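You operate a simulated robot arm through the tools that you are given. There is no shell and no other tool. Be economical: measure what you need, move in short steps, check, and stop when the job is done.

The job below is to be done with a simulated robot arm. You get a single attempt, and the scene is never put back.

## Task
Fit the yellow square battery in the square alarm and test it.
Fine: the grey one goes in the USED tub; shut the hatch, then press TEST once.
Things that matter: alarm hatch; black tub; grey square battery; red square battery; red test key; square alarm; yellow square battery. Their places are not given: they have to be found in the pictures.

It is judged by the outcome, as a careful person would: the job done as asked, and still so three seconds after it is handed in. It fails if anything else is knocked over, pushed out of place, dropped, spilled or broken.

## Robot
A 6-joint arm with a two-finger parallel gripper, fixed in place. Base frame: the origin is at the foot of the arm, x ahead of it, y to its left, z up; the work surface is at about z = 0.91. Lengths are in m, angles in degrees, forces in N, time in s.
With the tool pointing down near the work surface it reaches from about 0.24 to 0.66 m from the base axis. Its first joint turns from -66.0 to 66.0 degrees. Payload 2.9 kg.
The tool frame sits at the grasp point between the pads (the TCP): z along the fingers, y along the line on which they close. The tips reach 0.03 m beyond it. The gripper opens to 0.11 m. The fingers are 0.02 m wide and 0.01 m thick; the gripper's body (0.048 by 0.112 m) begins 0.055 m behind the TCP.
Orientation is that of the tool frame in the base frame, as a unit quaternion [w, x, y, z]. With the fingers straight down and closing along the base's y, the tool's x points along the base's -x, its y along +y and its z along -z.

## Interface
- The arm moves only by the tool step_arm. Its argument "increments" is a list of rows, each an object of numbers (a shift or turn left out is 0, a gripper value left out holds the last): "wx", "wy", "wz": the turn, a rotation vector about the tool's x, y, z in degrees; "tx", "ty", "tz": the shift along the tool's x, y, z in m; "jaw": the closure, from 0 (fully open) to 1 (shut). In form: [{"wx": .., "wy": .., "wz": .., "tx": .., "ty": .., "tz": .., "jaw": ..}, ...]. A call has 1 to 10 rows; each row shifts and turns the commanded pose from where the row before left it, along the tool's axes as they then stand. Each row takes 0.2 s and may step no farther than 0.05 m and 8.6 degrees from the row before; otherwise, or with a gripper value out of range, the whole call is refused. Where a pose cannot be reached the arm comes as near as it can. A force on the tool above 40 N (or 10 N above the force at the start of the call, whichever is more), or a blocked arm, ends the call early, and 0.2 s more pass. Each finger travels about 0.108 m/s and halts on what it meets, pressing with about 44 N; the grip force reading is that of the motor and also rises with nothing between the fingers. The clock runs only during rows and for 0.2 s after the last one: add rows that do not move to give the fingers time. It gives the time, the measured TCP pose, the force on the tool (base axes), the opening and the grip force at its end, in the units of the frame above (readings bear some noise), with the torque about the TCP (base axes, N m) and any sound that the robot's microphone picked up.
- Cameras (640 x 400 px; columns grow to the right, rows downward): "scene" is fixed at [0.0703, 0.4213, 1.4029]; the picture's right is [-0.85, -0.53, 0.00], its down [-0.21, 0.33, -0.92] and it looks along [0.49, -0.78, -0.39] (base axes); focal length 351 px, centre (320, 200). "wrist" rides on the gripper at [0.072, 0.017, -0.103] in the tool frame; the picture's right is [-0.23, 0.97, 0.00], its down [-0.76, -0.18, -0.62] and it looks along [-0.61, -0.14, 0.78] (tool axes); focal length 222 px, centre (320, 200).
- capture(camera): a new picture of that camera. No time passes.
- measure_at(camera, pixels): there is no depth. For up to 12 entries [column, row, z] of the newest picture of that camera ("zoom" is the newest enlarged one), the place [x, y] in the base frame at which the ray of that pixel passes the height z, good to about 0.003 m. No time passes.
- inspect(camera, box): a new picture of the part [left, top, right, bottom] of that camera's present view, enlarged. No time passes.
- hand_in(): hands the job in; it is judged then, once.

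Go step by step. Measure first, check grasps and placings, and put right what went wrong. The budget is 80 turns and 46 pictures, counting those below and the enlarged ones. Unless the task says otherwise, let go and move clear before handing in, and close with one line.

The tools are called after "Call:" as a command line: name --argument value ..., lists and objects as JSON in quotes. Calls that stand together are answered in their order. step_arm: Moves the arm, as the interface text tells. Its arguments: {"type":"object","properties":{"increments":{"type":"array","items":{"type":"object","properties":{"wx":{"type":"number"},"wy":{"type":"number"},"wz":{"type":"number"},"tx":{"type":"number"},"ty":{"type":"number"},"tz":{"type":"number"},"jaw":{"type":"number"}}}}},"required":["increments"]} The other tools are called the same way: capture (camera) takes a picture; measure_at (camera, pixels) gives the place at which the rays of pixels pass given heights; inspect (camera, box) takes an enlarged picture of a part of a camera's view; hand_in () hands the job in.

At the start:

```text
t: 0.0
tcp_pos: [0.3266, -0.2098, 1.2501]
tcp_rot: [0.0, -0.001, 1.0, 0.001]
ft_force: [-0.1, -0.1, 0.1]
moment: [0.02, -0.02, 0.02]
grip_width: 0.11
finger_force: 0.0
```

scene: 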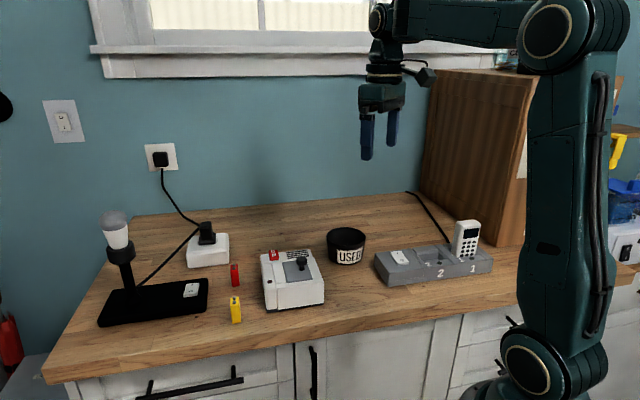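
wrist: 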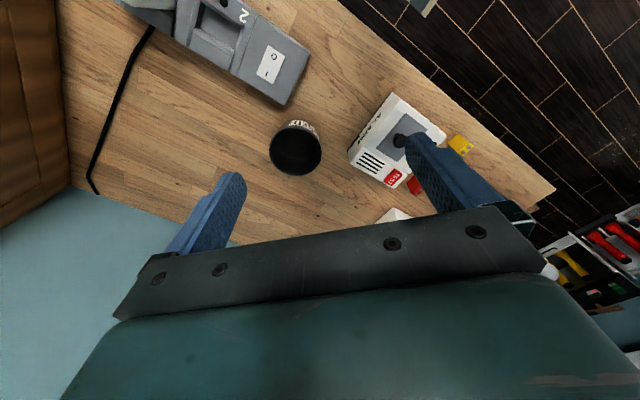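

The scene shows the alarm at about (292,280), the yellow battery at (235,310), the red one at (235,275) and the USED tub at (346,245). I'll enlarge that area to see the details.

Call:
inspect --camera "scene" --box '[210, 210, 380, 330]'

Call:
inspect --camera "wrist" --box '[320, 80, 500, 200]'

```text
3.33 times, centred on (295, 270) of scene
```

zoom: 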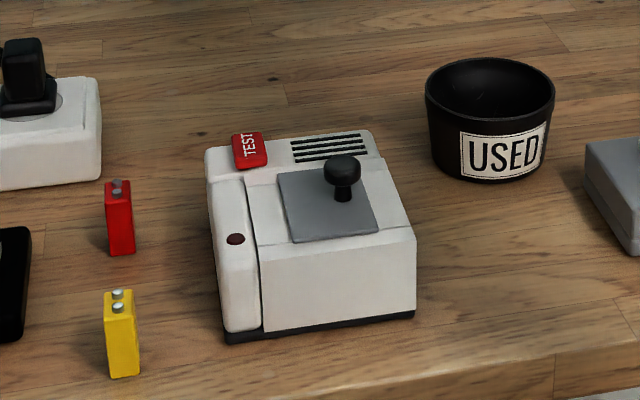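

```text
3.33 times, centred on (410, 140) of wrist
```

zoom: 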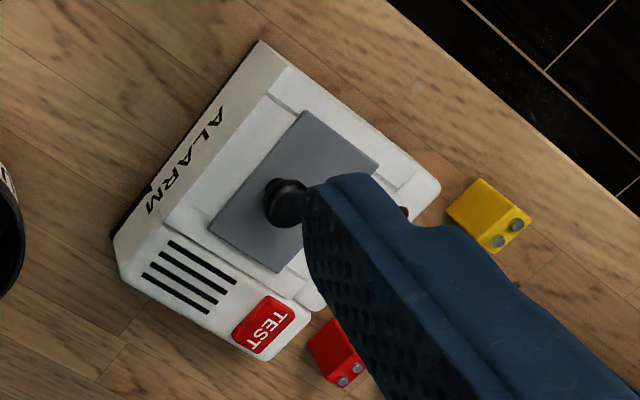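

I'll measure the main points in the scene view at likely heights.

Call:
capture --camera "scene"

Call:
measure_at --camera "scene" --pixels '[[323.5, 304.5, 0.91], [323, 281.4, 0.96], [323, 281.4, 0.97], [266.5, 312, 0.91], [236.5, 323, 0.91], [235, 302, 0.95], [235, 302, 0.96], [235, 286, 0.91], [346, 264, 0.91], [301.6, 261, 0.99], [274, 255, 0.98], [346, 235.5, 0.96]]'

```text
41 pictures are left
```

scene: 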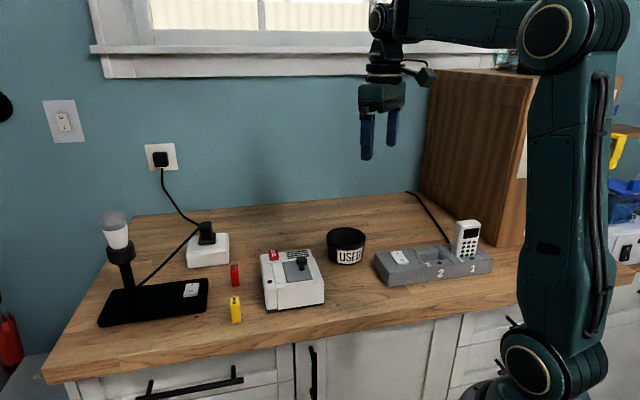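

```text
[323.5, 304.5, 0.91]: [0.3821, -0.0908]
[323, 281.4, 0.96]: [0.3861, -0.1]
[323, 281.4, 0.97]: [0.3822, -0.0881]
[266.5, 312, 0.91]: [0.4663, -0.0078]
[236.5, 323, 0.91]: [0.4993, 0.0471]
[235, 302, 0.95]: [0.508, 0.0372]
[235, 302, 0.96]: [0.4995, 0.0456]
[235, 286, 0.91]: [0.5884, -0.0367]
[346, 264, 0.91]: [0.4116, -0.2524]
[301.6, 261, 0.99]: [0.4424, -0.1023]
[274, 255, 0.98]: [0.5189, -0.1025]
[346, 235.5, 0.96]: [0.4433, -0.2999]
```

The alarm top is at z≈0.968 and the yellow battery at about (0.503, 0.042), 0.048 tall. I'll move over the alarm to see how the hatch works.

Call:
step_arm --increments '[{"ty": 0.04, "tz": 0.015}, {"ty": 0.04, "tz": 0.015}, {"ty": 0.04, "tz": 0.015}, {"ty": 0.03, "tz": 0.015}, {"tx": 0.02}, {}]'

Call:
capture --camera "wrist"

```text
t: 1.4
tcp_pos: [0.3069, -0.0598, 1.19]
tcp_rot: [-0.001, 0.0, 1.0, 0.0]
ft_force: [0.0, 0.2, 0.4]
moment: [0.03, 0.02, -0.04]
grip_width: 0.1102
finger_force: 0.1
```

```text
40 pictures are left
```

wrist: 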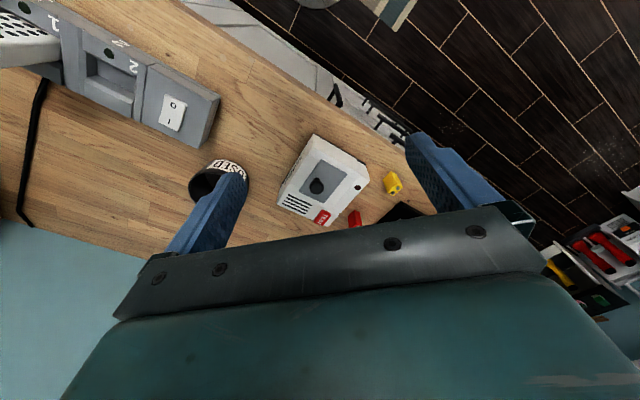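

Call:
inspect --camera "wrist" --box '[256, 120, 416, 240]'

Call:
inspect --camera "scene" --box '[250, 235, 340, 315]'

```text
3.33 times, centred on (336, 180) of wrist
```

zoom: 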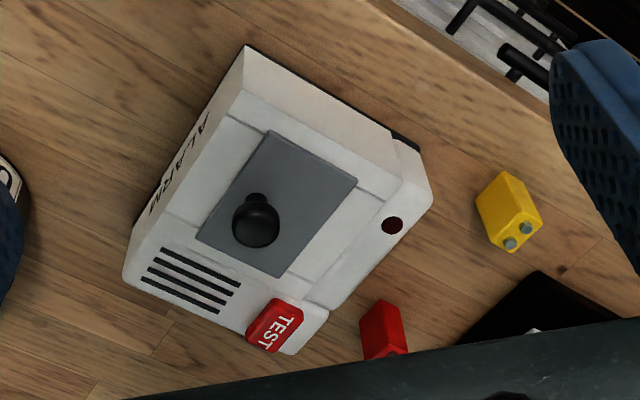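

```text
5.00 times, centred on (295, 275) of scene
```

zoom: 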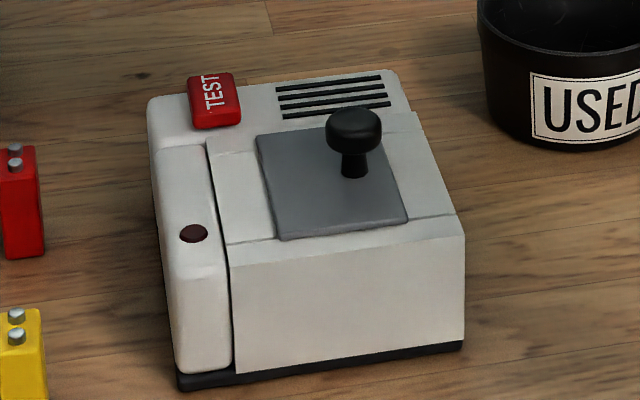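

The hatch is a grey plate with a knob set off-centre. I'll measure its corners, the knob and TEST in the zoom.

Call:
measure_at --camera "zoom" --pixels '[[257, 135, 0.97], [392, 140, 0.97], [408, 220, 0.97], [278, 240, 0.97], [354, 172, 0.972], [354, 118, 0.995], [215, 85, 0.98], [465, 232, 0.968], [228, 243, 0.968], [207, 138, 0.97], [148, 100, 0.968], [395, 70, 0.968]]'

Call:
measure_at --camera "wrist" --pixels '[[321, 159, 0.97], [347.1, 173.4, 0.97], [324, 203.1, 0.97], [299.1, 192, 0.97], [332.8, 180, 0.97], [318.5, 185, 0.995], [322, 217, 0.98], [402, 188, 0.957], [314, 134, 0.968]]'

```text
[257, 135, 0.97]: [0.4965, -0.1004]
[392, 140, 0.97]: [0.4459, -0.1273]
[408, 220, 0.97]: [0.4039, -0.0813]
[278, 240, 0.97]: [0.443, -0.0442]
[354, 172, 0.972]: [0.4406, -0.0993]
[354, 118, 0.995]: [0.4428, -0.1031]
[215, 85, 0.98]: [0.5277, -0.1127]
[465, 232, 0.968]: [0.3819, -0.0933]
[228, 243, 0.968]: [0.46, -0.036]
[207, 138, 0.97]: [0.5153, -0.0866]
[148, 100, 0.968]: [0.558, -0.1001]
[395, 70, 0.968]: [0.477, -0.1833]
```

```text
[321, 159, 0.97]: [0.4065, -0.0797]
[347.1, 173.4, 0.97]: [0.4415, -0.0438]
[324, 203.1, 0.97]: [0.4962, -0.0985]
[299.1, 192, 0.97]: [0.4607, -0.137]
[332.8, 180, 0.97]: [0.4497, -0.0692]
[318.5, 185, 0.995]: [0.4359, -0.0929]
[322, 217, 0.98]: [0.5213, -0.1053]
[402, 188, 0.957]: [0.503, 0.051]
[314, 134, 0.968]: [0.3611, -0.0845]
```

The hatch is about 0.052 × 0.077 m, turned 45°, centred near (0.450,-0.090), with the knob at (0.441,-0.098). I'll move above the knob and turn 45° so the fingers close along the hatch's long side.

Call:
step_arm --increments '[{"tx": -0.045, "ty": -0.013, "tz": 0.01}, {"tx": -0.045, "ty": -0.013, "tz": 0.02}, {"tx": -0.044, "ty": -0.013, "tz": 0.02, "jaw": 0.5}, {"wz": -7.5}, {"wz": -7.5}, {"wz": -7.5}, {"wz": -7.5}, {"wz": -7.5}, {"wz": -7.5}]'

Call:
capture --camera "wrist"

```text
refused: row 2 steps farther than a row can; nothing moved
```

```text
37 pictures are left
```

wrist: 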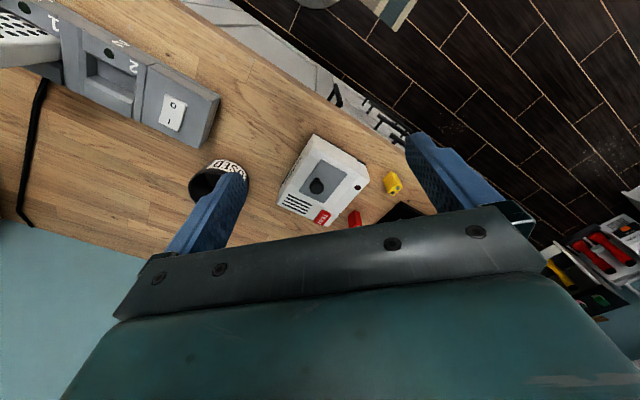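

The call was refused because one step was too large. I'll resend it with smaller rows.

Call:
step_arm --increments '[{"tx": -0.034, "ty": -0.01, "tz": 0.015}, {"tx": -0.034, "ty": -0.01, "tz": 0.015}, {"tx": -0.034, "ty": -0.01, "tz": 0.015, "jaw": 0.5}, {"tx": -0.032, "ty": -0.009, "tz": 0.015}, {"wz": -7.5}, {"wz": -7.5}, {"wz": -7.5}, {"wz": -7.5}, {"wz": -7.5}, {"wz": -7.5}]'

Call:
capture --camera "wrist"

```text
t: 3.6
tcp_pos: [0.4404, -0.0982, 1.1303]
tcp_rot: [0.001, -0.385, 0.923, -0.001]
ft_force: [-0.1, 0.6, 0.4]
moment: [0.0, -0.02, 0.01]
grip_width: 0.0553
finger_force: 0.0
```

```text
36 pictures are left
```

wrist: 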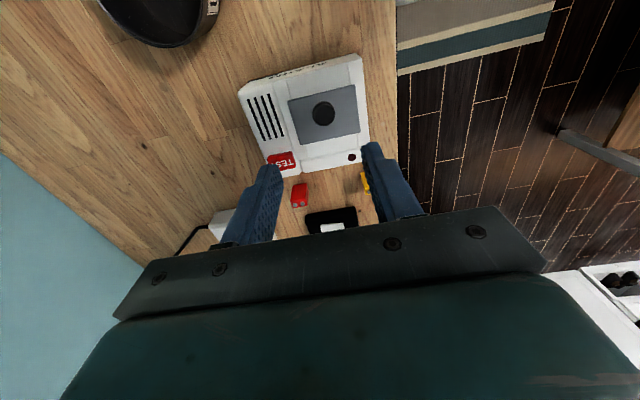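

The gripper is turned. I'll zoom on the hatch to refine the knob position.

Call:
inspect --camera "wrist" --box '[220, 40, 400, 220]'

Call:
measure_at --camera "wrist" --pixels '[[323, 113, 0.998], [288, 99, 0.97], [355, 86, 0.97], [360, 132, 0.97], [300, 144, 0.97], [281, 160, 0.98], [362, 55, 0.968], [238, 94, 0.968]]'

```text
2.22 times, centred on (310, 130) of wrist
```

zoom: 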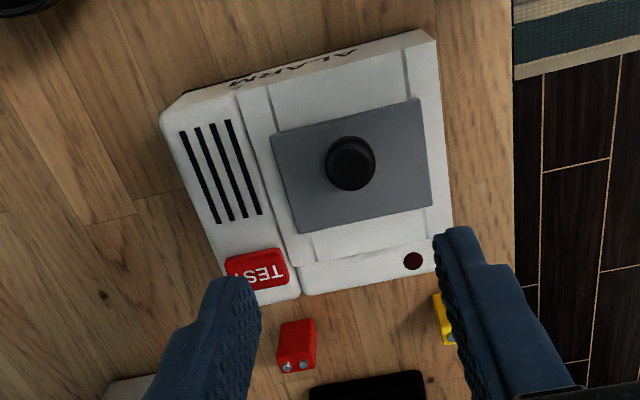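

```text
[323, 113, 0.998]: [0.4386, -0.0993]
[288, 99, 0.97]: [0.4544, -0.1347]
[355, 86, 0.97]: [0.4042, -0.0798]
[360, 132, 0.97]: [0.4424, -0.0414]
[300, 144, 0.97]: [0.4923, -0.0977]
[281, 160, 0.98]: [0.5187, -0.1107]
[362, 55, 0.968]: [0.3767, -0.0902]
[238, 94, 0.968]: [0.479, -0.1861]
```

The knob is at about (0.4395,-0.099). I'll descend and grip it.

Call:
step_arm --increments '[{"tz": 0.04}, {"tz": 0.04}, {"tz": 0.03}, {"tz": 0.011}, {"jaw": 0.9}, {"jaw": 1.0}, {}, {}]'

Call:
inspect --camera "scene" --box '[230, 200, 370, 320]'

```text
t: 5.4
tcp_pos: [0.4405, -0.0994, 1.0073]
tcp_rot: [-0.001, -0.384, 0.924, 0.0]
ft_force: [0.0, -0.2, -1.5]
moment: [0.0, 0.17, -0.02]
grip_width: 0.0229
finger_force: 44.1
```

```text
3.33 times, centred on (300, 260) of scene
```

zoom: 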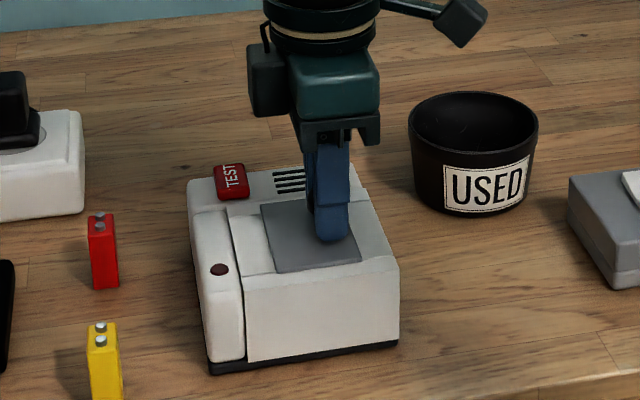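

The knob is gripped at 0.023 wide. I'll pull up gently to test whether the hatch lifts.

Call:
step_arm --increments '[{"tz": -0.002}, {"tz": -0.002}, {}]'

```text
t: 6.2
tcp_pos: [0.4402, -0.0988, 1.0124]
tcp_rot: [0.0, -0.382, 0.924, 0.0]
ft_force: [-0.6, 0.4, -5.1]
moment: [0.0, 0.15, 0.02]
grip_width: 0.0225
finger_force: 43.5
```

It moved 4 mm with about 4–5 N of downward load, so it may be hinged, lifting or slipping. I'll look.

Call:
inspect --camera "scene" --box '[260, 230, 340, 300]'

Call:
inspect --camera "wrist" --box '[200, 60, 440, 260]'

```text
5.71 times, centred on (300, 265) of scene
```

zoom: 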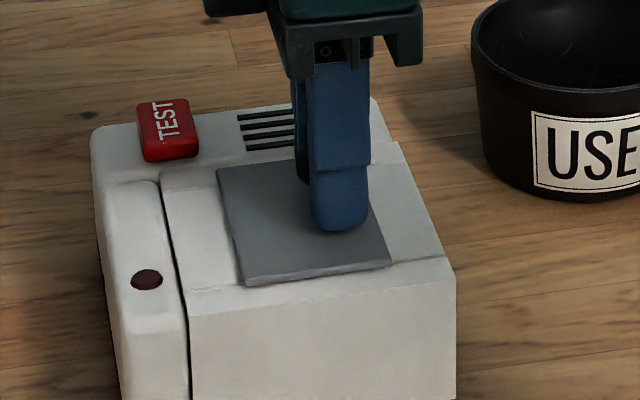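

```text
2.00 times, centred on (320, 160) of wrist
```

zoom: 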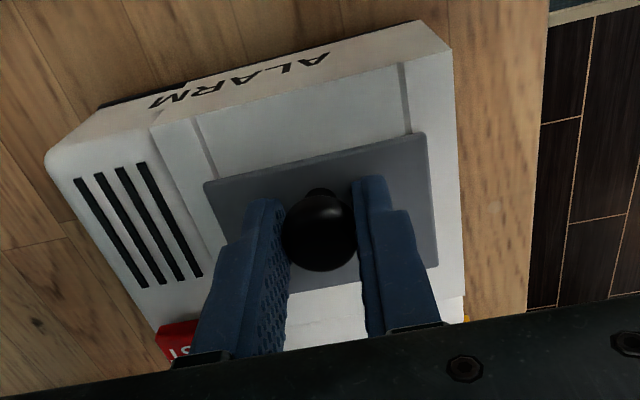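

It's not clear whether the plate lifted. I'll pull another 4 mm.

Call:
step_arm --increments '[{"tz": -0.002}, {"tz": -0.002}, {}]'

Call:
inspect --camera "scene" --box '[260, 230, 340, 300]'

```text
t: 7.0
tcp_pos: [0.4406, -0.099, 1.0174]
tcp_rot: [0.0, -0.383, 0.924, 0.0]
ft_force: [0.3, -0.1, -5.2]
moment: [0.0, 0.15, -0.01]
grip_width: 0.0229
finger_force: 43.7
```

```text
5.71 times, centred on (300, 265) of scene
```

zoom: 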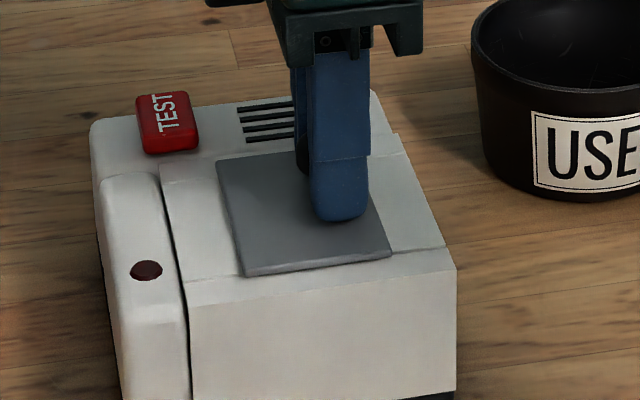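

The whole alarm lifted: TEST rose from row 130 to 122, and the load is about 5 N. So the hatch must slide rather than lift. I'll lower it back to where it was.

Call:
step_arm --increments '[{"tz": 0.003}, {"tz": 0.003}, {"tz": 0.002}, {}]'

Call:
inspect --camera "scene" --box '[260, 230, 340, 300]'

```text
t: 8.0
tcp_pos: [0.4403, -0.0995, 1.0097]
tcp_rot: [0.0, -0.382, 0.924, 0.0]
ft_force: [-1.5, 0.4, -0.9]
moment: [-0.07, -0.04, -0.03]
grip_width: 0.0226
finger_force: 44.3
```

```text
5.71 times, centred on (300, 265) of scene
```

zoom: 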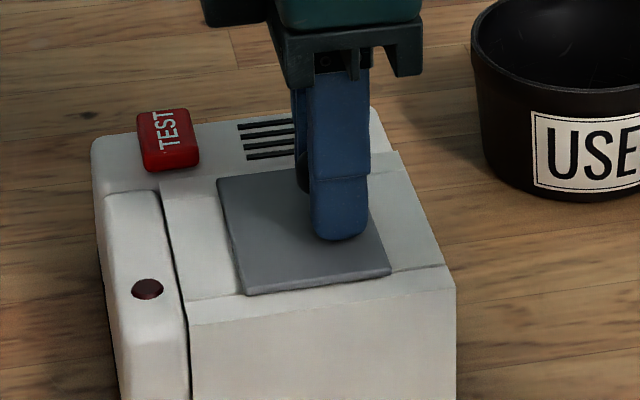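

It's back on the table. The channels run along the 45° direction and out to the ALARM face, so I'll try sliding that way (tool +x) by a few mm.

Call:
step_arm --increments '[{"tx": 0.003}, {"tx": 0.003}, {}]'

Call:
inspect --camera "scene" --box '[260, 230, 340, 300]'

```text
t: 8.8
tcp_pos: [0.4353, -0.1033, 1.0102]
tcp_rot: [-0.001, -0.382, 0.924, 0.0]
ft_force: [-1.4, 1.7, -2.9]
moment: [0.08, -0.06, 0.18]
grip_width: 0.0228
finger_force: 43.7
```

```text
5.71 times, centred on (300, 265) of scene
```

zoom: 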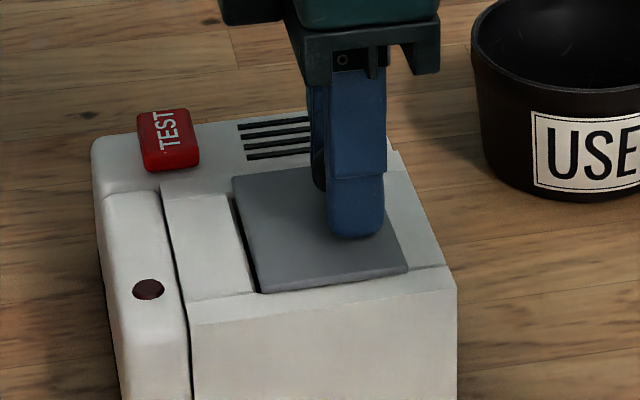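

The hatch slides that way and the alarm stays put (TEST is still at (168,140)). I'll keep sliding.

Call:
step_arm --increments '[{"tx": 0.004}, {"tx": 0.004}, {"tx": 0.004}, {"tx": 0.004}, {"tx": 0.004}, {"tx": 0.004}, {}]'

Call:
inspect --camera "scene" --box '[260, 230, 340, 300]'

```text
t: 10.4
tcp_pos: [0.419, -0.1202, 1.0093]
tcp_rot: [0.001, -0.383, 0.924, 0.001]
ft_force: [0.2, 0.7, -2.7]
moment: [-0.11, -0.02, -0.04]
grip_width: 0.0228
finger_force: 43.7
```

```text
5.71 times, centred on (300, 265) of scene
```

zoom: 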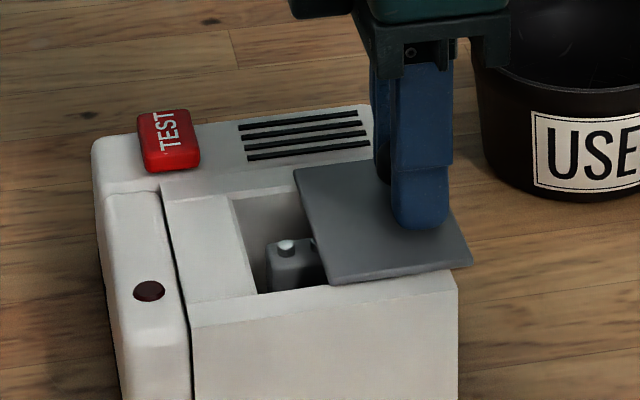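

The bay is opening and the grey battery shows at about (288,260). I'll slide further and watch for a stop.

Call:
step_arm --increments '[{"tx": 0.004}, {"tx": 0.004}, {"tx": 0.004}, {"tx": 0.004}, {}]'

Call:
inspect --camera "scene" --box '[260, 230, 340, 300]'

```text
t: 11.6
tcp_pos: [0.4083, -0.1321, 1.0091]
tcp_rot: [0.0, -0.383, 0.924, -0.001]
ft_force: [-0.6, 0.0, -4.8]
moment: [-0.17, 0.3, -0.03]
grip_width: 0.0228
finger_force: 44.3
```

```text
5.71 times, centred on (300, 265) of scene
```

zoom: 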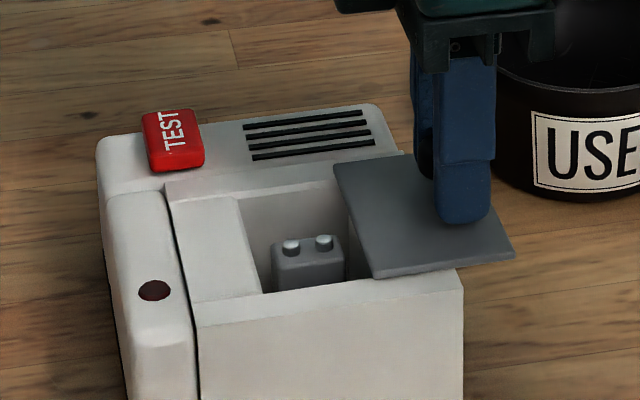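

The hatch hit its end stop, since the alarm shifted by about 1–2 mm. The battery is now exposed. I'll release the knob and rise.

Call:
step_arm --increments '[{"tx": -0.001, "tz": 0.001}, {"jaw": 0.6}, {}, {}, {"tz": -0.03}, {"tz": -0.04}, {"tz": -0.04}, {}]'

Call:
capture --camera "wrist"

Call:
inspect --camera "scene" --box '[260, 230, 340, 300]'

```text
t: 13.4
tcp_pos: [0.4084, -0.1295, 1.1194]
tcp_rot: [0.0, -0.382, 0.924, 0.001]
ft_force: [0.1, 0.8, -0.3]
moment: [0.0, 0.0, -0.01]
grip_width: 0.0438
finger_force: 0.0
```

```text
26 pictures are left
```

wrist: 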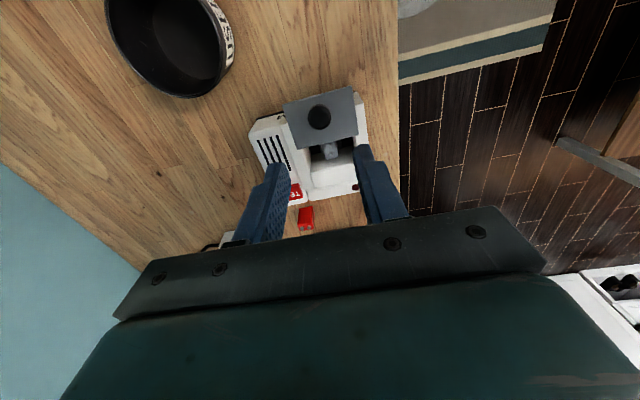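

```text
5.71 times, centred on (300, 265) of scene
```

zoom: 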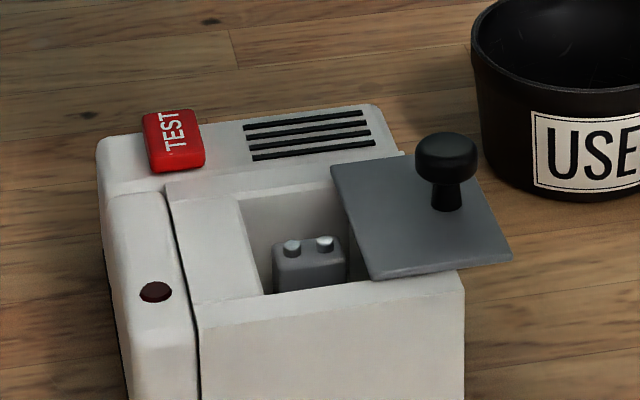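

I'll zoom in on the bay from the wrist and measure the terminals from both views.

Call:
measure_at --camera "zoom" --pixels '[[292, 243, 0.95], [325, 240, 0.95], [292, 243, 0.96], [325, 240, 0.96], [240, 200, 0.968], [330, 182, 0.968], [371, 280, 0.968], [265, 295, 0.968], [174, 125, 0.98], [446, 150, 0.998]]'

Call:
inspect --camera "wrist" --box '[260, 75, 400, 215]'

```text
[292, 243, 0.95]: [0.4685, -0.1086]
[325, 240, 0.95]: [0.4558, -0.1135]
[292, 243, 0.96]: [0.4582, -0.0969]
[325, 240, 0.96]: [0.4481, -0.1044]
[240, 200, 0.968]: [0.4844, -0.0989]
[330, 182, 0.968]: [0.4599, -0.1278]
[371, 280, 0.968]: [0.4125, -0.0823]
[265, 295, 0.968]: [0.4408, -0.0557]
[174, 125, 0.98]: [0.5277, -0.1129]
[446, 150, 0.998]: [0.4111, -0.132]
```

```text
2.86 times, centred on (330, 145) of wrist
```

zoom: 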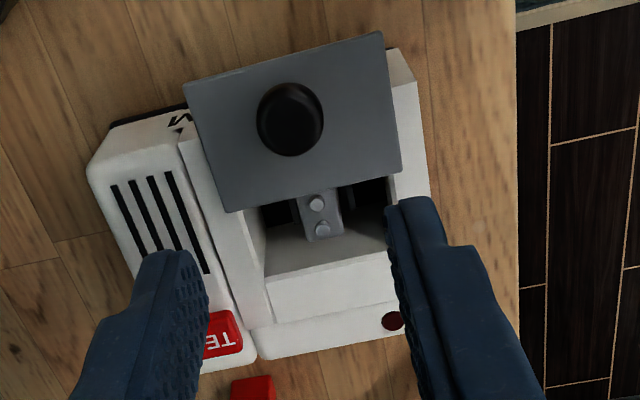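

Call:
measure_at --camera "zoom" --pixels '[[318, 203, 0.95], [323, 228, 0.95], [318, 203, 0.96], [323, 228, 0.96], [318, 203, 0.94], [323, 228, 0.94], [266, 277, 0.968], [390, 250, 0.968], [248, 207, 0.968], [393, 175, 0.968], [292, 118, 0.998]]'

```text
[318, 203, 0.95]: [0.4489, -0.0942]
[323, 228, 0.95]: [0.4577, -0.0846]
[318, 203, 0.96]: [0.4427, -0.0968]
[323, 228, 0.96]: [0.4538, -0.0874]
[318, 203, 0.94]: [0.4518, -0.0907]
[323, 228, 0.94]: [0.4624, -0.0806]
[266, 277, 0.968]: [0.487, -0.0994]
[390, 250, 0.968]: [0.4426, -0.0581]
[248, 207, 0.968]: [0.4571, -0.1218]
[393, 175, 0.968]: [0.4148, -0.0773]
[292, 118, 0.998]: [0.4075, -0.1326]
```

Cross-checking the two views puts the battery's terminals at z≈0.965 and its centre near (0.4465,-0.094), with its thin side along the gripper's closing line. I'll move above it with the jaws narrowed to 0.030 and check the alignment.

Call:
step_arm --increments '[{"tx": -0.027, "ty": -0.001, "jaw": 0.727}, {"tx": -0.027, "ty": -0.0006}, {"tz": 0.03}, {"tz": 0.03}, {}]'

Call:
inspect --camera "wrist" --box '[230, 50, 410, 230]'

Call:
inspect --camera "scene" --box '[260, 230, 340, 300]'

```text
t: 14.6
tcp_pos: [0.4485, -0.0941, 1.0582]
tcp_rot: [0.0, -0.383, 0.924, 0.0]
ft_force: [0.6, 1.0, 0.0]
moment: [0.02, 0.01, -0.01]
grip_width: 0.0297
finger_force: 0.1
```

```text
2.22 times, centred on (320, 140) of wrist
```

zoom: 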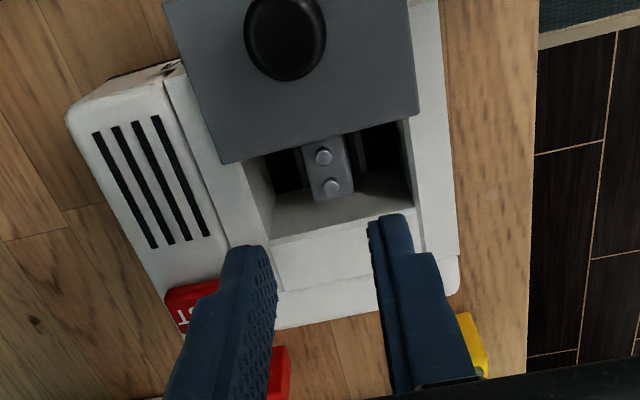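

```text
5.71 times, centred on (300, 265) of scene
```

zoom: 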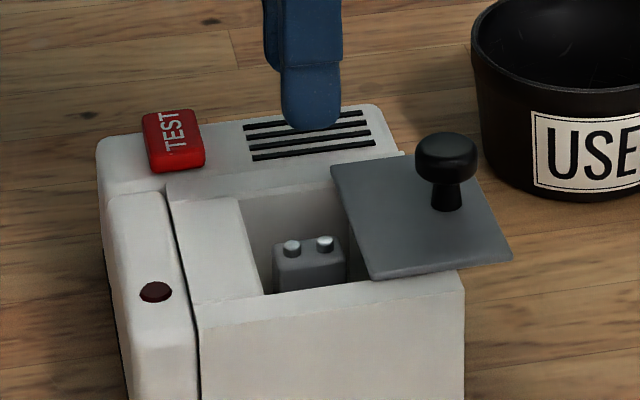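

Call:
measure_at --camera "zoom" --pixels '[[323, 155, 0.965], [331, 186, 0.965], [302, 150, 0.96], [346, 140, 0.96], [354, 195, 0.96], [315, 202, 0.96], [262, 160, 0.968], [405, 118, 0.968], [272, 238, 0.968], [412, 207, 0.968]]'

```text
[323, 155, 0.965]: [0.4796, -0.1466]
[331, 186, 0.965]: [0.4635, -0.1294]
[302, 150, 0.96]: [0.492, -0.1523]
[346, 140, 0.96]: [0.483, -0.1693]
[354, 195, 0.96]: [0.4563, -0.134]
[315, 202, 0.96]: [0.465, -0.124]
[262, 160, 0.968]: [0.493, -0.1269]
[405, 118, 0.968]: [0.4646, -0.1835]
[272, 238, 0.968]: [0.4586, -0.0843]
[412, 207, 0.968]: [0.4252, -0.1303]
```

Call:
measure_at --camera "wrist" --pixels '[[321.4, 119.8, 0.965], [325, 133.7, 0.965], [311.9, 117.5, 0.96], [331.7, 113, 0.96], [335.3, 137.8, 0.96], [317.8, 140.9, 0.96], [277.3, 123.4, 0.97], [364.1, 101.8, 0.97], [298.4, 157.1, 0.968], [361.4, 143.2, 0.968]]'

```text
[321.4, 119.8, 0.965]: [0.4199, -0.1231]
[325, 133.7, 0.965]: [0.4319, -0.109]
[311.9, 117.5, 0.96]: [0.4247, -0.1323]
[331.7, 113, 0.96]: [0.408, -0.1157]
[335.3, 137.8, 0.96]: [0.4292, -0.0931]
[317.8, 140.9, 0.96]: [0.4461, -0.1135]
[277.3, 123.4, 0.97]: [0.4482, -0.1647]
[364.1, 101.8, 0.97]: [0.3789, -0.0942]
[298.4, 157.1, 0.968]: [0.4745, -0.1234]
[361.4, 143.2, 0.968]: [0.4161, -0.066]
```

Those used the older wrist picture's pose. I'll re-query with the height offset (+0.0612) to correct for the motion since then.

Call:
measure_at --camera "wrist" --pixels '[[321.4, 119.8, 1.0262], [325, 133.7, 1.0262], [311.9, 117.5, 1.0212], [331.7, 113, 1.0212], [335.3, 137.8, 1.0212], [317.8, 140.9, 1.0212], [277.3, 123.4, 1.0312], [364.1, 101.8, 1.0312], [298.4, 157.1, 1.0292], [361.4, 143.2, 1.0292]]'

```text
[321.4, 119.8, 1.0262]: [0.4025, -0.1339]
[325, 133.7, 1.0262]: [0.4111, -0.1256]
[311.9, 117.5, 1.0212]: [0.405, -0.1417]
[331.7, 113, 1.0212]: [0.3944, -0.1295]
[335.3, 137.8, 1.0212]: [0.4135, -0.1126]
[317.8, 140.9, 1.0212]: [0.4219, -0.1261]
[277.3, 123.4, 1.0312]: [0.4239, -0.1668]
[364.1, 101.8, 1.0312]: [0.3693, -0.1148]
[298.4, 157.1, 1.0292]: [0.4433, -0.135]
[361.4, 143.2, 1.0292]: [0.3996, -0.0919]
```

Corrected values put the battery centre at u≈0.251, v≈0.3825, and the hatch edge clears it by about 5 mm. The TCP is already aligned, so I'll descend to about z=0.972 and close.

Call:
step_arm --increments '[{"tz": 0.03}, {"tz": 0.03}, {"tz": 0.015}, {"tz": 0.011}, {}, {"jaw": 1.0}, {}, {}]'

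Call:
inspect --camera "scene" --box '[260, 230, 340, 300]'

```text
t: 16.4
tcp_pos: [0.4489, -0.0938, 0.9715]
tcp_rot: [0.0, -0.382, 0.924, -0.001]
ft_force: [0.7, -0.2, -0.5]
moment: [0.01, -0.04, 0.0]
grip_width: 0.0162
finger_force: 44.1
```

```text
5.71 times, centred on (300, 265) of scene
```

zoom: 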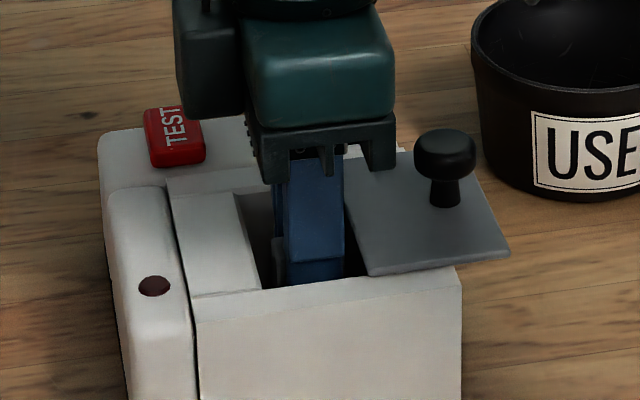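

The grip is 0.0162 wide, which matches the battery. I'll lift a little and check that the alarm doesn't come with it.

Call:
step_arm --increments '[{"tz": -0.005}, {"tz": -0.005}, {"tz": -0.005}, {}]'

Call:
inspect --camera "scene" --box '[260, 230, 340, 300]'

```text
t: 17.4
tcp_pos: [0.4472, -0.0946, 0.9861]
tcp_rot: [0.0, -0.383, 0.924, 0.0]
ft_force: [-1.2, -1.0, -0.5]
moment: [-0.02, -0.01, -0.02]
grip_width: 0.0161
finger_force: 44.0
```

```text
5.71 times, centred on (300, 265) of scene
```

zoom: 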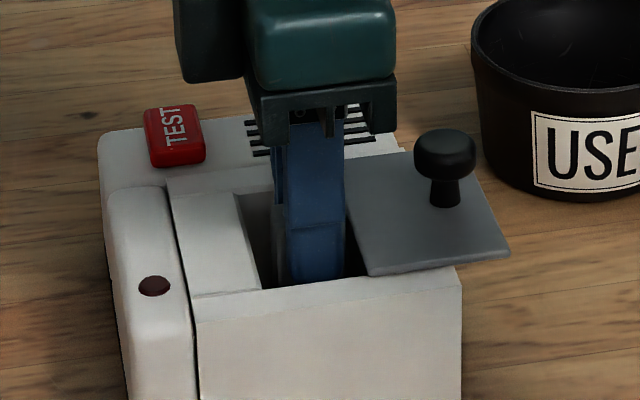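

The alarm stays down and the battery is coming out. I'll raise to z≈1.10, go toward the tub and look.

Call:
step_arm --increments '[{"tz": -0.04}, {"tz": -0.04}, {"tz": -0.034}, {"tx": 0.03, "ty": -0.025}, {"tx": 0.03, "ty": -0.025}, {"tx": 0.03, "ty": -0.025}, {"tx": 0.03, "ty": -0.025}, {}]'

Call:
capture --camera "scene"

Call:
capture --camera "wrist"

```text
t: 19.2
tcp_pos: [0.4337, -0.2489, 1.1029]
tcp_rot: [0.0, -0.383, 0.924, 0.0]
ft_force: [0.6, -0.4, -0.6]
moment: [0.03, 0.02, 0.03]
grip_width: 0.016
finger_force: 43.7
```

```text
19 pictures are left
```

scene: 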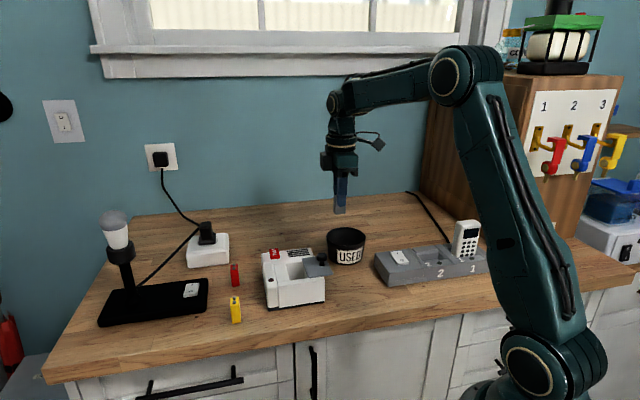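

```text
18 pictures are left
```

wrist: 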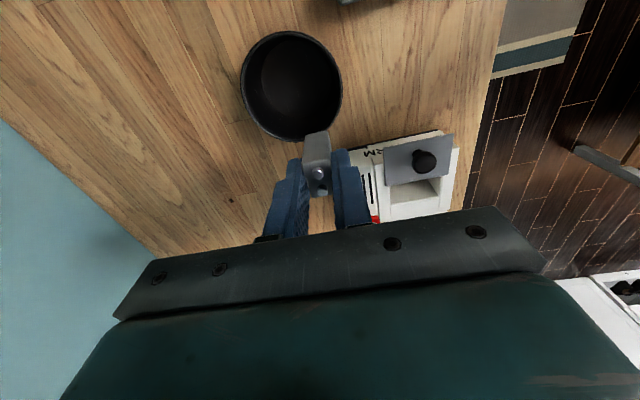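

The battery is held. I'll measure the tub rim from this wrist view and from the scene.

Call:
measure_at --camera "wrist" --pixels '[[291, 86, 0.96], [291, 86, 0.97], [291, 86, 0.98], [240, 86, 0.97], [342, 86, 0.97], [291, 31, 0.97], [291, 141, 0.97]]'

Call:
measure_at --camera "scene" --pixels '[[346, 236, 0.96], [346, 236, 0.97], [346, 236, 0.98], [346, 236, 0.95]]'

```text
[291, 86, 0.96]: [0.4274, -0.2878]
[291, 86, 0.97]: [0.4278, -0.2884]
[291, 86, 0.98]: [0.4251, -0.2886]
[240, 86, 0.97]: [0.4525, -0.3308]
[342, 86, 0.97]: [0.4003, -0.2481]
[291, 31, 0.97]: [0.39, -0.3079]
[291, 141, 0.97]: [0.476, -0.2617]
```

```text
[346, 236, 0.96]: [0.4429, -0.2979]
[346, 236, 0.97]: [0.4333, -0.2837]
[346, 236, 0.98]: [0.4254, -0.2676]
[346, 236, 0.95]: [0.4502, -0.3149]
```

The tub centre is about (0.431,-0.287), rim z≈0.968, diameter about 0.09. I'll move over it, lower the battery inside and release.

Call:
step_arm --increments '[{"tx": 0.029, "ty": -0.025}, {"tz": 0.04}, {"tz": 0.04}, {"tz": 0.025}, {"tz": 0.014}, {}, {"jaw": 0.7}, {}, {}]'

Call:
inspect --camera "scene" --box '[280, 180, 400, 280]'

```text
t: 21.2
tcp_pos: [0.431, -0.2869, 0.9813]
tcp_rot: [0.0, -0.382, 0.924, 0.0]
ft_force: [-0.1, 0.0, 0.0]
moment: [-0.01, 0.03, 0.0]
grip_width: 0.0328
finger_force: 0.1
```

```text
4.00 times, centred on (340, 230) of scene
```

zoom: 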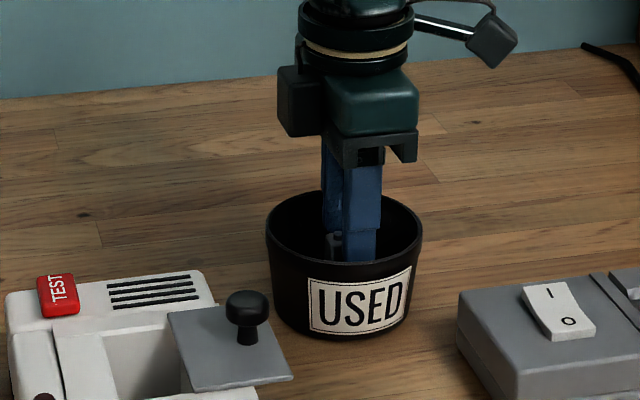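

Released in the tub with the tub undisturbed. I'll rise and move to view the yellow battery.

Call:
step_arm --increments '[{"tz": -0.045}, {"tz": -0.045}, {"tz": -0.04}, {"tx": -0.034, "ty": 0.034, "jaw": 0.5}, {"tx": -0.034, "ty": 0.034}, {"tx": -0.034, "ty": 0.034}, {"tx": -0.034, "ty": 0.034}, {"tx": -0.034, "ty": 0.034}, {}]'

Call:
capture --camera "wrist"

Call:
inspect --camera "scene" --box '[220, 210, 380, 330]'

```text
t: 23.2
tcp_pos: [0.4296, -0.0468, 1.1123]
tcp_rot: [0.0, -0.383, 0.924, 0.0]
ft_force: [0.1, -0.5, 0.3]
moment: [0.02, -0.01, 0.01]
grip_width: 0.055
finger_force: 0.0
```

```text
16 pictures are left
```

wrist: 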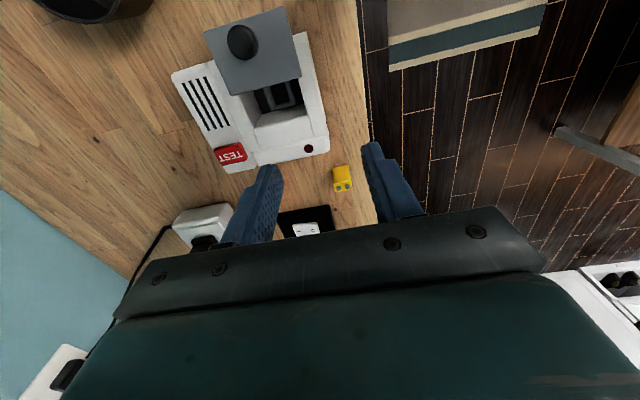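

```text
3.33 times, centred on (300, 270) of scene
```

zoom: 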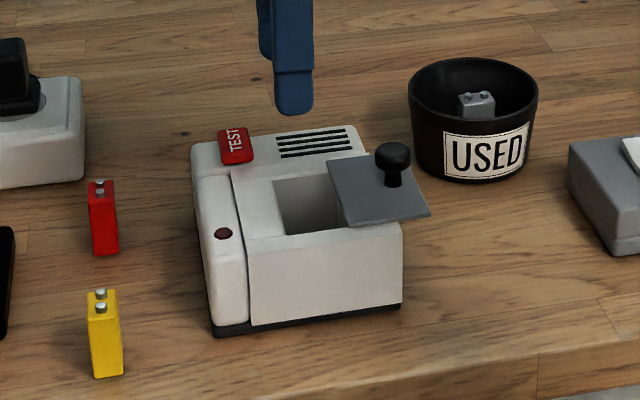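

The grey battery stands in the tub. I'll zoom the wrist view on the yellow battery and the bay.

Call:
inspect --camera "wrist" --box '[230, 60, 390, 220]'

```text
2.50 times, centred on (310, 140) of wrist
```

zoom: 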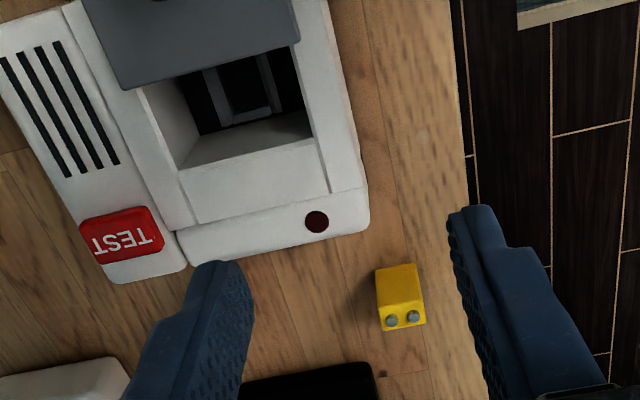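

Call:
measure_at --camera "zoom" --pixels '[[392, 321, 0.961], [413, 316, 0.961], [381, 309, 0.957], [420, 300, 0.957], [426, 324, 0.957], [383, 331, 0.957], [376, 271, 0.911], [415, 263, 0.911], [205, 75, 0.93], [268, 58, 0.93], [284, 110, 0.93], [222, 125, 0.93]]'

Call:
measure_at --camera "scene" --pixels '[[235, 301, 0.957], [235, 301, 0.96]]'

```text
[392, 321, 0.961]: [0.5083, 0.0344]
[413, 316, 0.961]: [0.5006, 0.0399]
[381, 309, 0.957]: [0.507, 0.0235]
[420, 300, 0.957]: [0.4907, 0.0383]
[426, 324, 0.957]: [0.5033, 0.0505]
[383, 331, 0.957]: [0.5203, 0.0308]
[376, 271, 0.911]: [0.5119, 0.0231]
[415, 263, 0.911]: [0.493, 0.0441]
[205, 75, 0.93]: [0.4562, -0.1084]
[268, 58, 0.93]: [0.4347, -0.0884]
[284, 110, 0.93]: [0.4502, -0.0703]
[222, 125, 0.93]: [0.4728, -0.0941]
```

```text
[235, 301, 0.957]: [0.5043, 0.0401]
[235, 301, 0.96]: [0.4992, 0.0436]
```

The yellow battery's wide side runs along about 132–135°, so I must grip it along about 43°. Its centre is near (0.505,0.038). I'll move above it and rotate the gripper by about +92°.

Call:
step_arm --increments '[{"tx": -0.038, "ty": 0.0022}, {"tx": -0.038, "ty": 0.0022}, {"tx": -0.037, "ty": 0.0022}, {"wz": 7.7}, {"wz": 7.7}, {"wz": 7.7}, {"wz": 7.7}, {"wz": 7.7}, {"wz": 7.7}, {"wz": 7.7}]'

Call:
step_arm --increments '[{"wz": 7.7}, {"wz": 7.7}, {"wz": 7.7}, {"wz": 7.7}, {"wz": 7.6}, {"wz": 0}]'

Call:
capture --camera "wrist"

```text
t: 25.4
tcp_pos: [0.5058, 0.0376, 1.1123]
tcp_rot: [0.0, 0.08, 0.997, 0.0]
ft_force: [-0.3, -0.6, 0.4]
moment: [-0.01, 0.02, 0.03]
grip_width: 0.055
finger_force: 0.1
```

```text
t: 26.8
tcp_pos: [0.5059, 0.0372, 1.1128]
tcp_rot: [0.0, 0.402, 0.915, 0.0]
ft_force: [0.0, 0.5, 0.1]
moment: [-0.02, 0.04, -0.02]
grip_width: 0.0553
finger_force: 0.1
```

```text
13 pictures are left
```

wrist: 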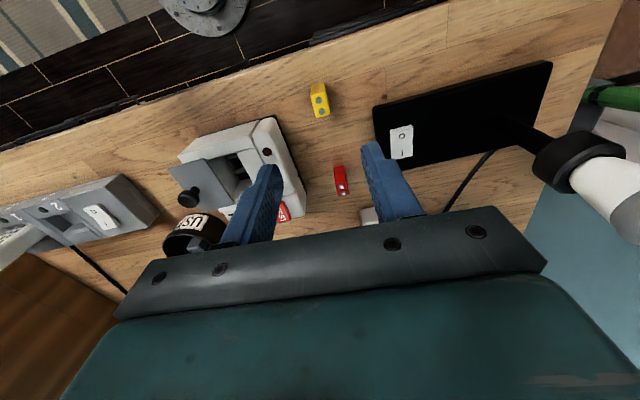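

I'll zoom on the yellow battery to check alignment.

Call:
inspect --camera "wrist" --box '[280, 60, 360, 140]'

```text
5.00 times, centred on (320, 100) of wrist
```

zoom: 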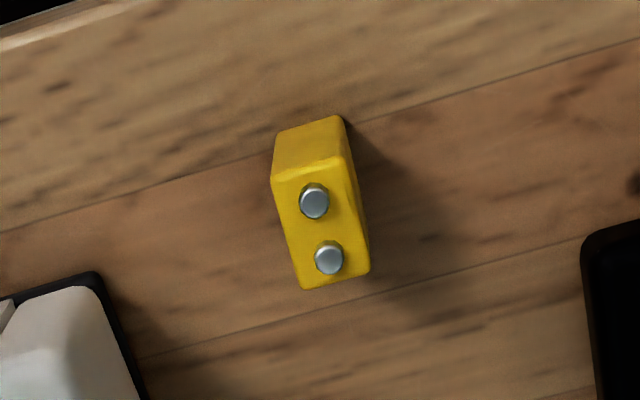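

Call:
measure_at --camera "zoom" --pixels '[[314, 201, 0.961], [329, 258, 0.961], [272, 180, 0.957], [345, 157, 0.957], [369, 270, 0.957], [304, 289, 0.957], [278, 132, 0.911], [343, 117, 0.911]]'

```text
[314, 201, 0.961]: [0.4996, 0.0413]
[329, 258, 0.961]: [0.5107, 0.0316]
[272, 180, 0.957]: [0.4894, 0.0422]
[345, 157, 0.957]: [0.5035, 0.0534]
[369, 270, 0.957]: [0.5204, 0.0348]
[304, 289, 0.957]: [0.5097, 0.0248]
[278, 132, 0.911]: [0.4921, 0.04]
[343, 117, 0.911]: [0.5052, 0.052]
```

It's aligned: the closing axis is 42.6° against about 43–44° for the battery, and the centres agree within 1–2 mm. I'll descend, grip and lift.

Call:
step_arm --increments '[{"tz": 0.045}, {"tz": 0.045}, {"tz": 0.035}, {"tz": 0.0155}, {}, {"jaw": 0.8}, {"jaw": 1.0}, {}, {}]'

Call:
step_arm --increments '[{"tz": -0.045}, {"tz": -0.045}, {"tz": -0.04}, {}]'

Call:
capture --camera "wrist"

```text
t: 28.8
tcp_pos: [0.5067, 0.0369, 0.973]
tcp_rot: [-0.001, 0.402, 0.916, 0.0]
ft_force: [0.2, -0.4, -0.2]
moment: [0.03, -0.04, 0.05]
grip_width: 0.0162
finger_force: 44.2
```

```text
t: 29.8
tcp_pos: [0.5056, 0.0371, 1.1012]
tcp_rot: [0.0, 0.4, 0.916, 0.0]
ft_force: [-0.9, 0.7, 0.2]
moment: [-0.01, -0.04, 0.0]
grip_width: 0.0161
finger_force: 44.3
```

```text
11 pictures are left
```

wrist: 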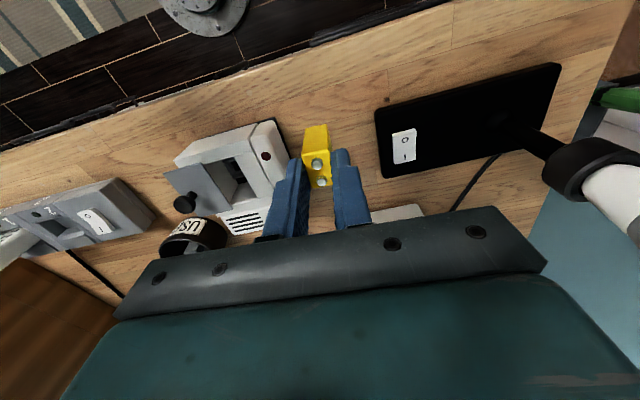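

The yellow battery is gripped at 0.0162 and upright. I'll rotate back by -92.3° to the bay's orientation and move above the bay, to the TCP used for the grey one.

Call:
step_arm --increments '[{"wz": -7.7}, {"wz": -7.7}, {"wz": -7.7}, {"wz": -7.7}, {"wz": -7.7}, {"wz": -7.7}, {"wz": -7.7}, {"wz": -7.7}, {"wz": -7.7}, {"wz": -7.7}]'

Call:
step_arm --increments '[{"wz": -7.7}, {"wz": -7.6}, {"tx": 0.034, "ty": -0.013}, {"tx": 0.034, "ty": -0.013}, {"tx": 0.034, "ty": -0.013}, {"tx": 0.031, "ty": -0.013}, {}, {}]'

Call:
inspect --camera "wrist" --box '[230, 60, 410, 240]'

```text
t: 32.0
tcp_pos: [0.508, 0.0382, 1.1018]
tcp_rot: [0.0, -0.258, 0.966, 0.0]
ft_force: [0.2, -0.2, -0.1]
moment: [-0.01, 0.01, 0.02]
grip_width: 0.0163
finger_force: 44.1
```

```text
t: 33.8
tcp_pos: [0.4488, -0.0952, 1.1021]
tcp_rot: [0.001, -0.383, 0.924, 0.0]
ft_force: [0.3, 0.3, -0.3]
moment: [0.02, 0.01, -0.02]
grip_width: 0.0162
finger_force: 44.2
```

```text
2.22 times, centred on (320, 150) of wrist
```

zoom: 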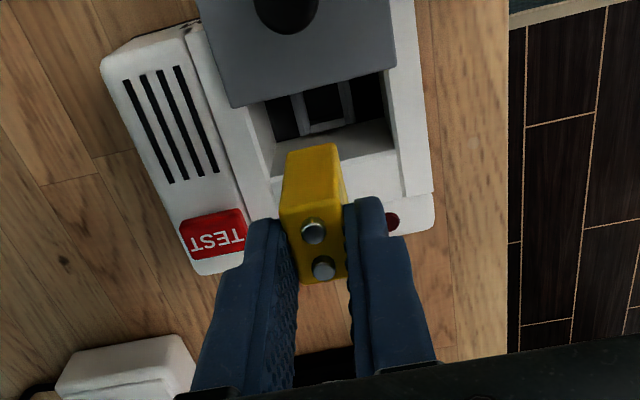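

The battery lines up with the bay opening. I'll descend to just above the opening and read the pose.

Call:
step_arm --increments '[{"tz": 0.03}, {"tz": 0.03}, {}, {}]'

Call:
inspect --camera "scene" --box '[260, 230, 340, 300]'

```text
t: 34.8
tcp_pos: [0.4481, -0.0918, 1.0425]
tcp_rot: [0.001, -0.382, 0.924, 0.001]
ft_force: [0.8, -0.2, -0.4]
moment: [-0.02, -0.02, 0.03]
grip_width: 0.0164
finger_force: 44.1
```

```text
5.71 times, centred on (300, 265) of scene
```

zoom: 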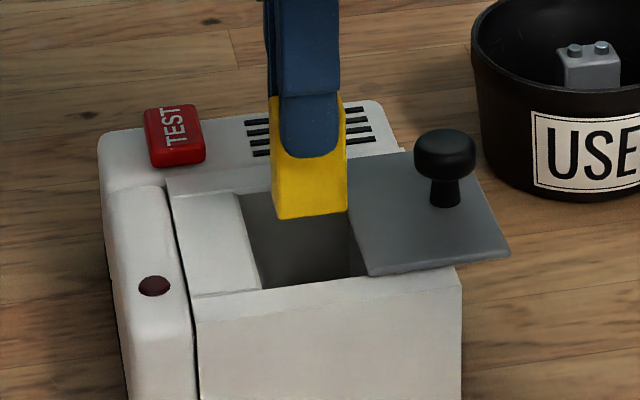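

The position matches the grasp pose within noise. I'll lower in small steps, watching the force.

Call:
step_arm --increments '[{"tz": 0.015}, {"tz": 0.015}, {"tz": 0.006}, {"tz": 0.005}, {"tz": 0.004}, {}]'

```text
t: 36.2
tcp_pos: [0.4493, -0.093, 0.996]
tcp_rot: [0.0, -0.383, 0.924, 0.001]
ft_force: [0.1, 0.5, -1.2]
moment: [-0.01, 0.03, 0.01]
grip_width: 0.0161
finger_force: 44.7
```

Call:
step_arm --increments '[{"tz": 0.004}, {"tz": 0.004}, {"tz": 0.004}, {"tz": 0.004}, {}]'

```text
t: 37.4
tcp_pos: [0.4481, -0.0936, 0.9801]
tcp_rot: [0.0, -0.382, 0.924, 0.0]
ft_force: [0.9, -0.5, 0.2]
moment: [-0.02, 0.01, -0.03]
grip_width: 0.0164
finger_force: 43.9
```

There's no resistance yet. I'll go on in 2 mm steps.

Call:
step_arm --increments '[{"tz": 0.002}, {"tz": 0.002}, {}]'

Call:
step_arm --increments '[{"tz": 0.002}, {}]'

```text
t: 38.2
tcp_pos: [0.4499, -0.0931, 0.9772]
tcp_rot: [0.002, -0.382, 0.924, -0.002]
ft_force: [-5.5, 3.1, 34.9]
moment: [0.1, 0.24, 0.17]
grip_width: 0.0166
finger_force: 43.5
```

```text
t: 38.8
tcp_pos: [0.4485, -0.0927, 0.9759]
tcp_rot: [0.002, -0.383, 0.924, -0.001]
ft_force: [-2.3, 4.5, 34.4]
moment: [0.17, 0.04, 0.14]
grip_width: 0.0162
finger_force: 43.9
```

It bottomed out at TCP z≈0.977, so the battery base is at about 0.914. I'll ease off, look, then release.

Call:
step_arm --increments '[{"tz": -0.003}, {"jaw": 0.727}, {}, {}, {"tz": -0.03}, {"tz": -0.045}, {"tz": -0.045}, {}]'

Call:
inspect --camera "scene" --box '[260, 230, 340, 300]'

```text
t: 40.6
tcp_pos: [0.4486, -0.0938, 1.0982]
tcp_rot: [0.0, -0.383, 0.924, 0.0]
ft_force: [-0.2, -1.0, 0.2]
moment: [0.0, 0.02, 0.0]
grip_width: 0.0299
finger_force: 0.1
```

```text
5.71 times, centred on (300, 265) of scene
```

zoom: 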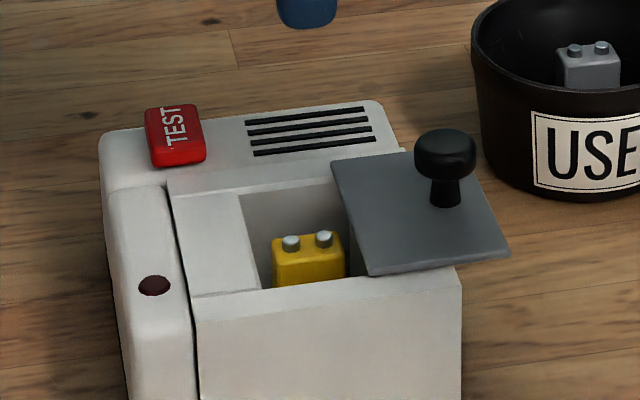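

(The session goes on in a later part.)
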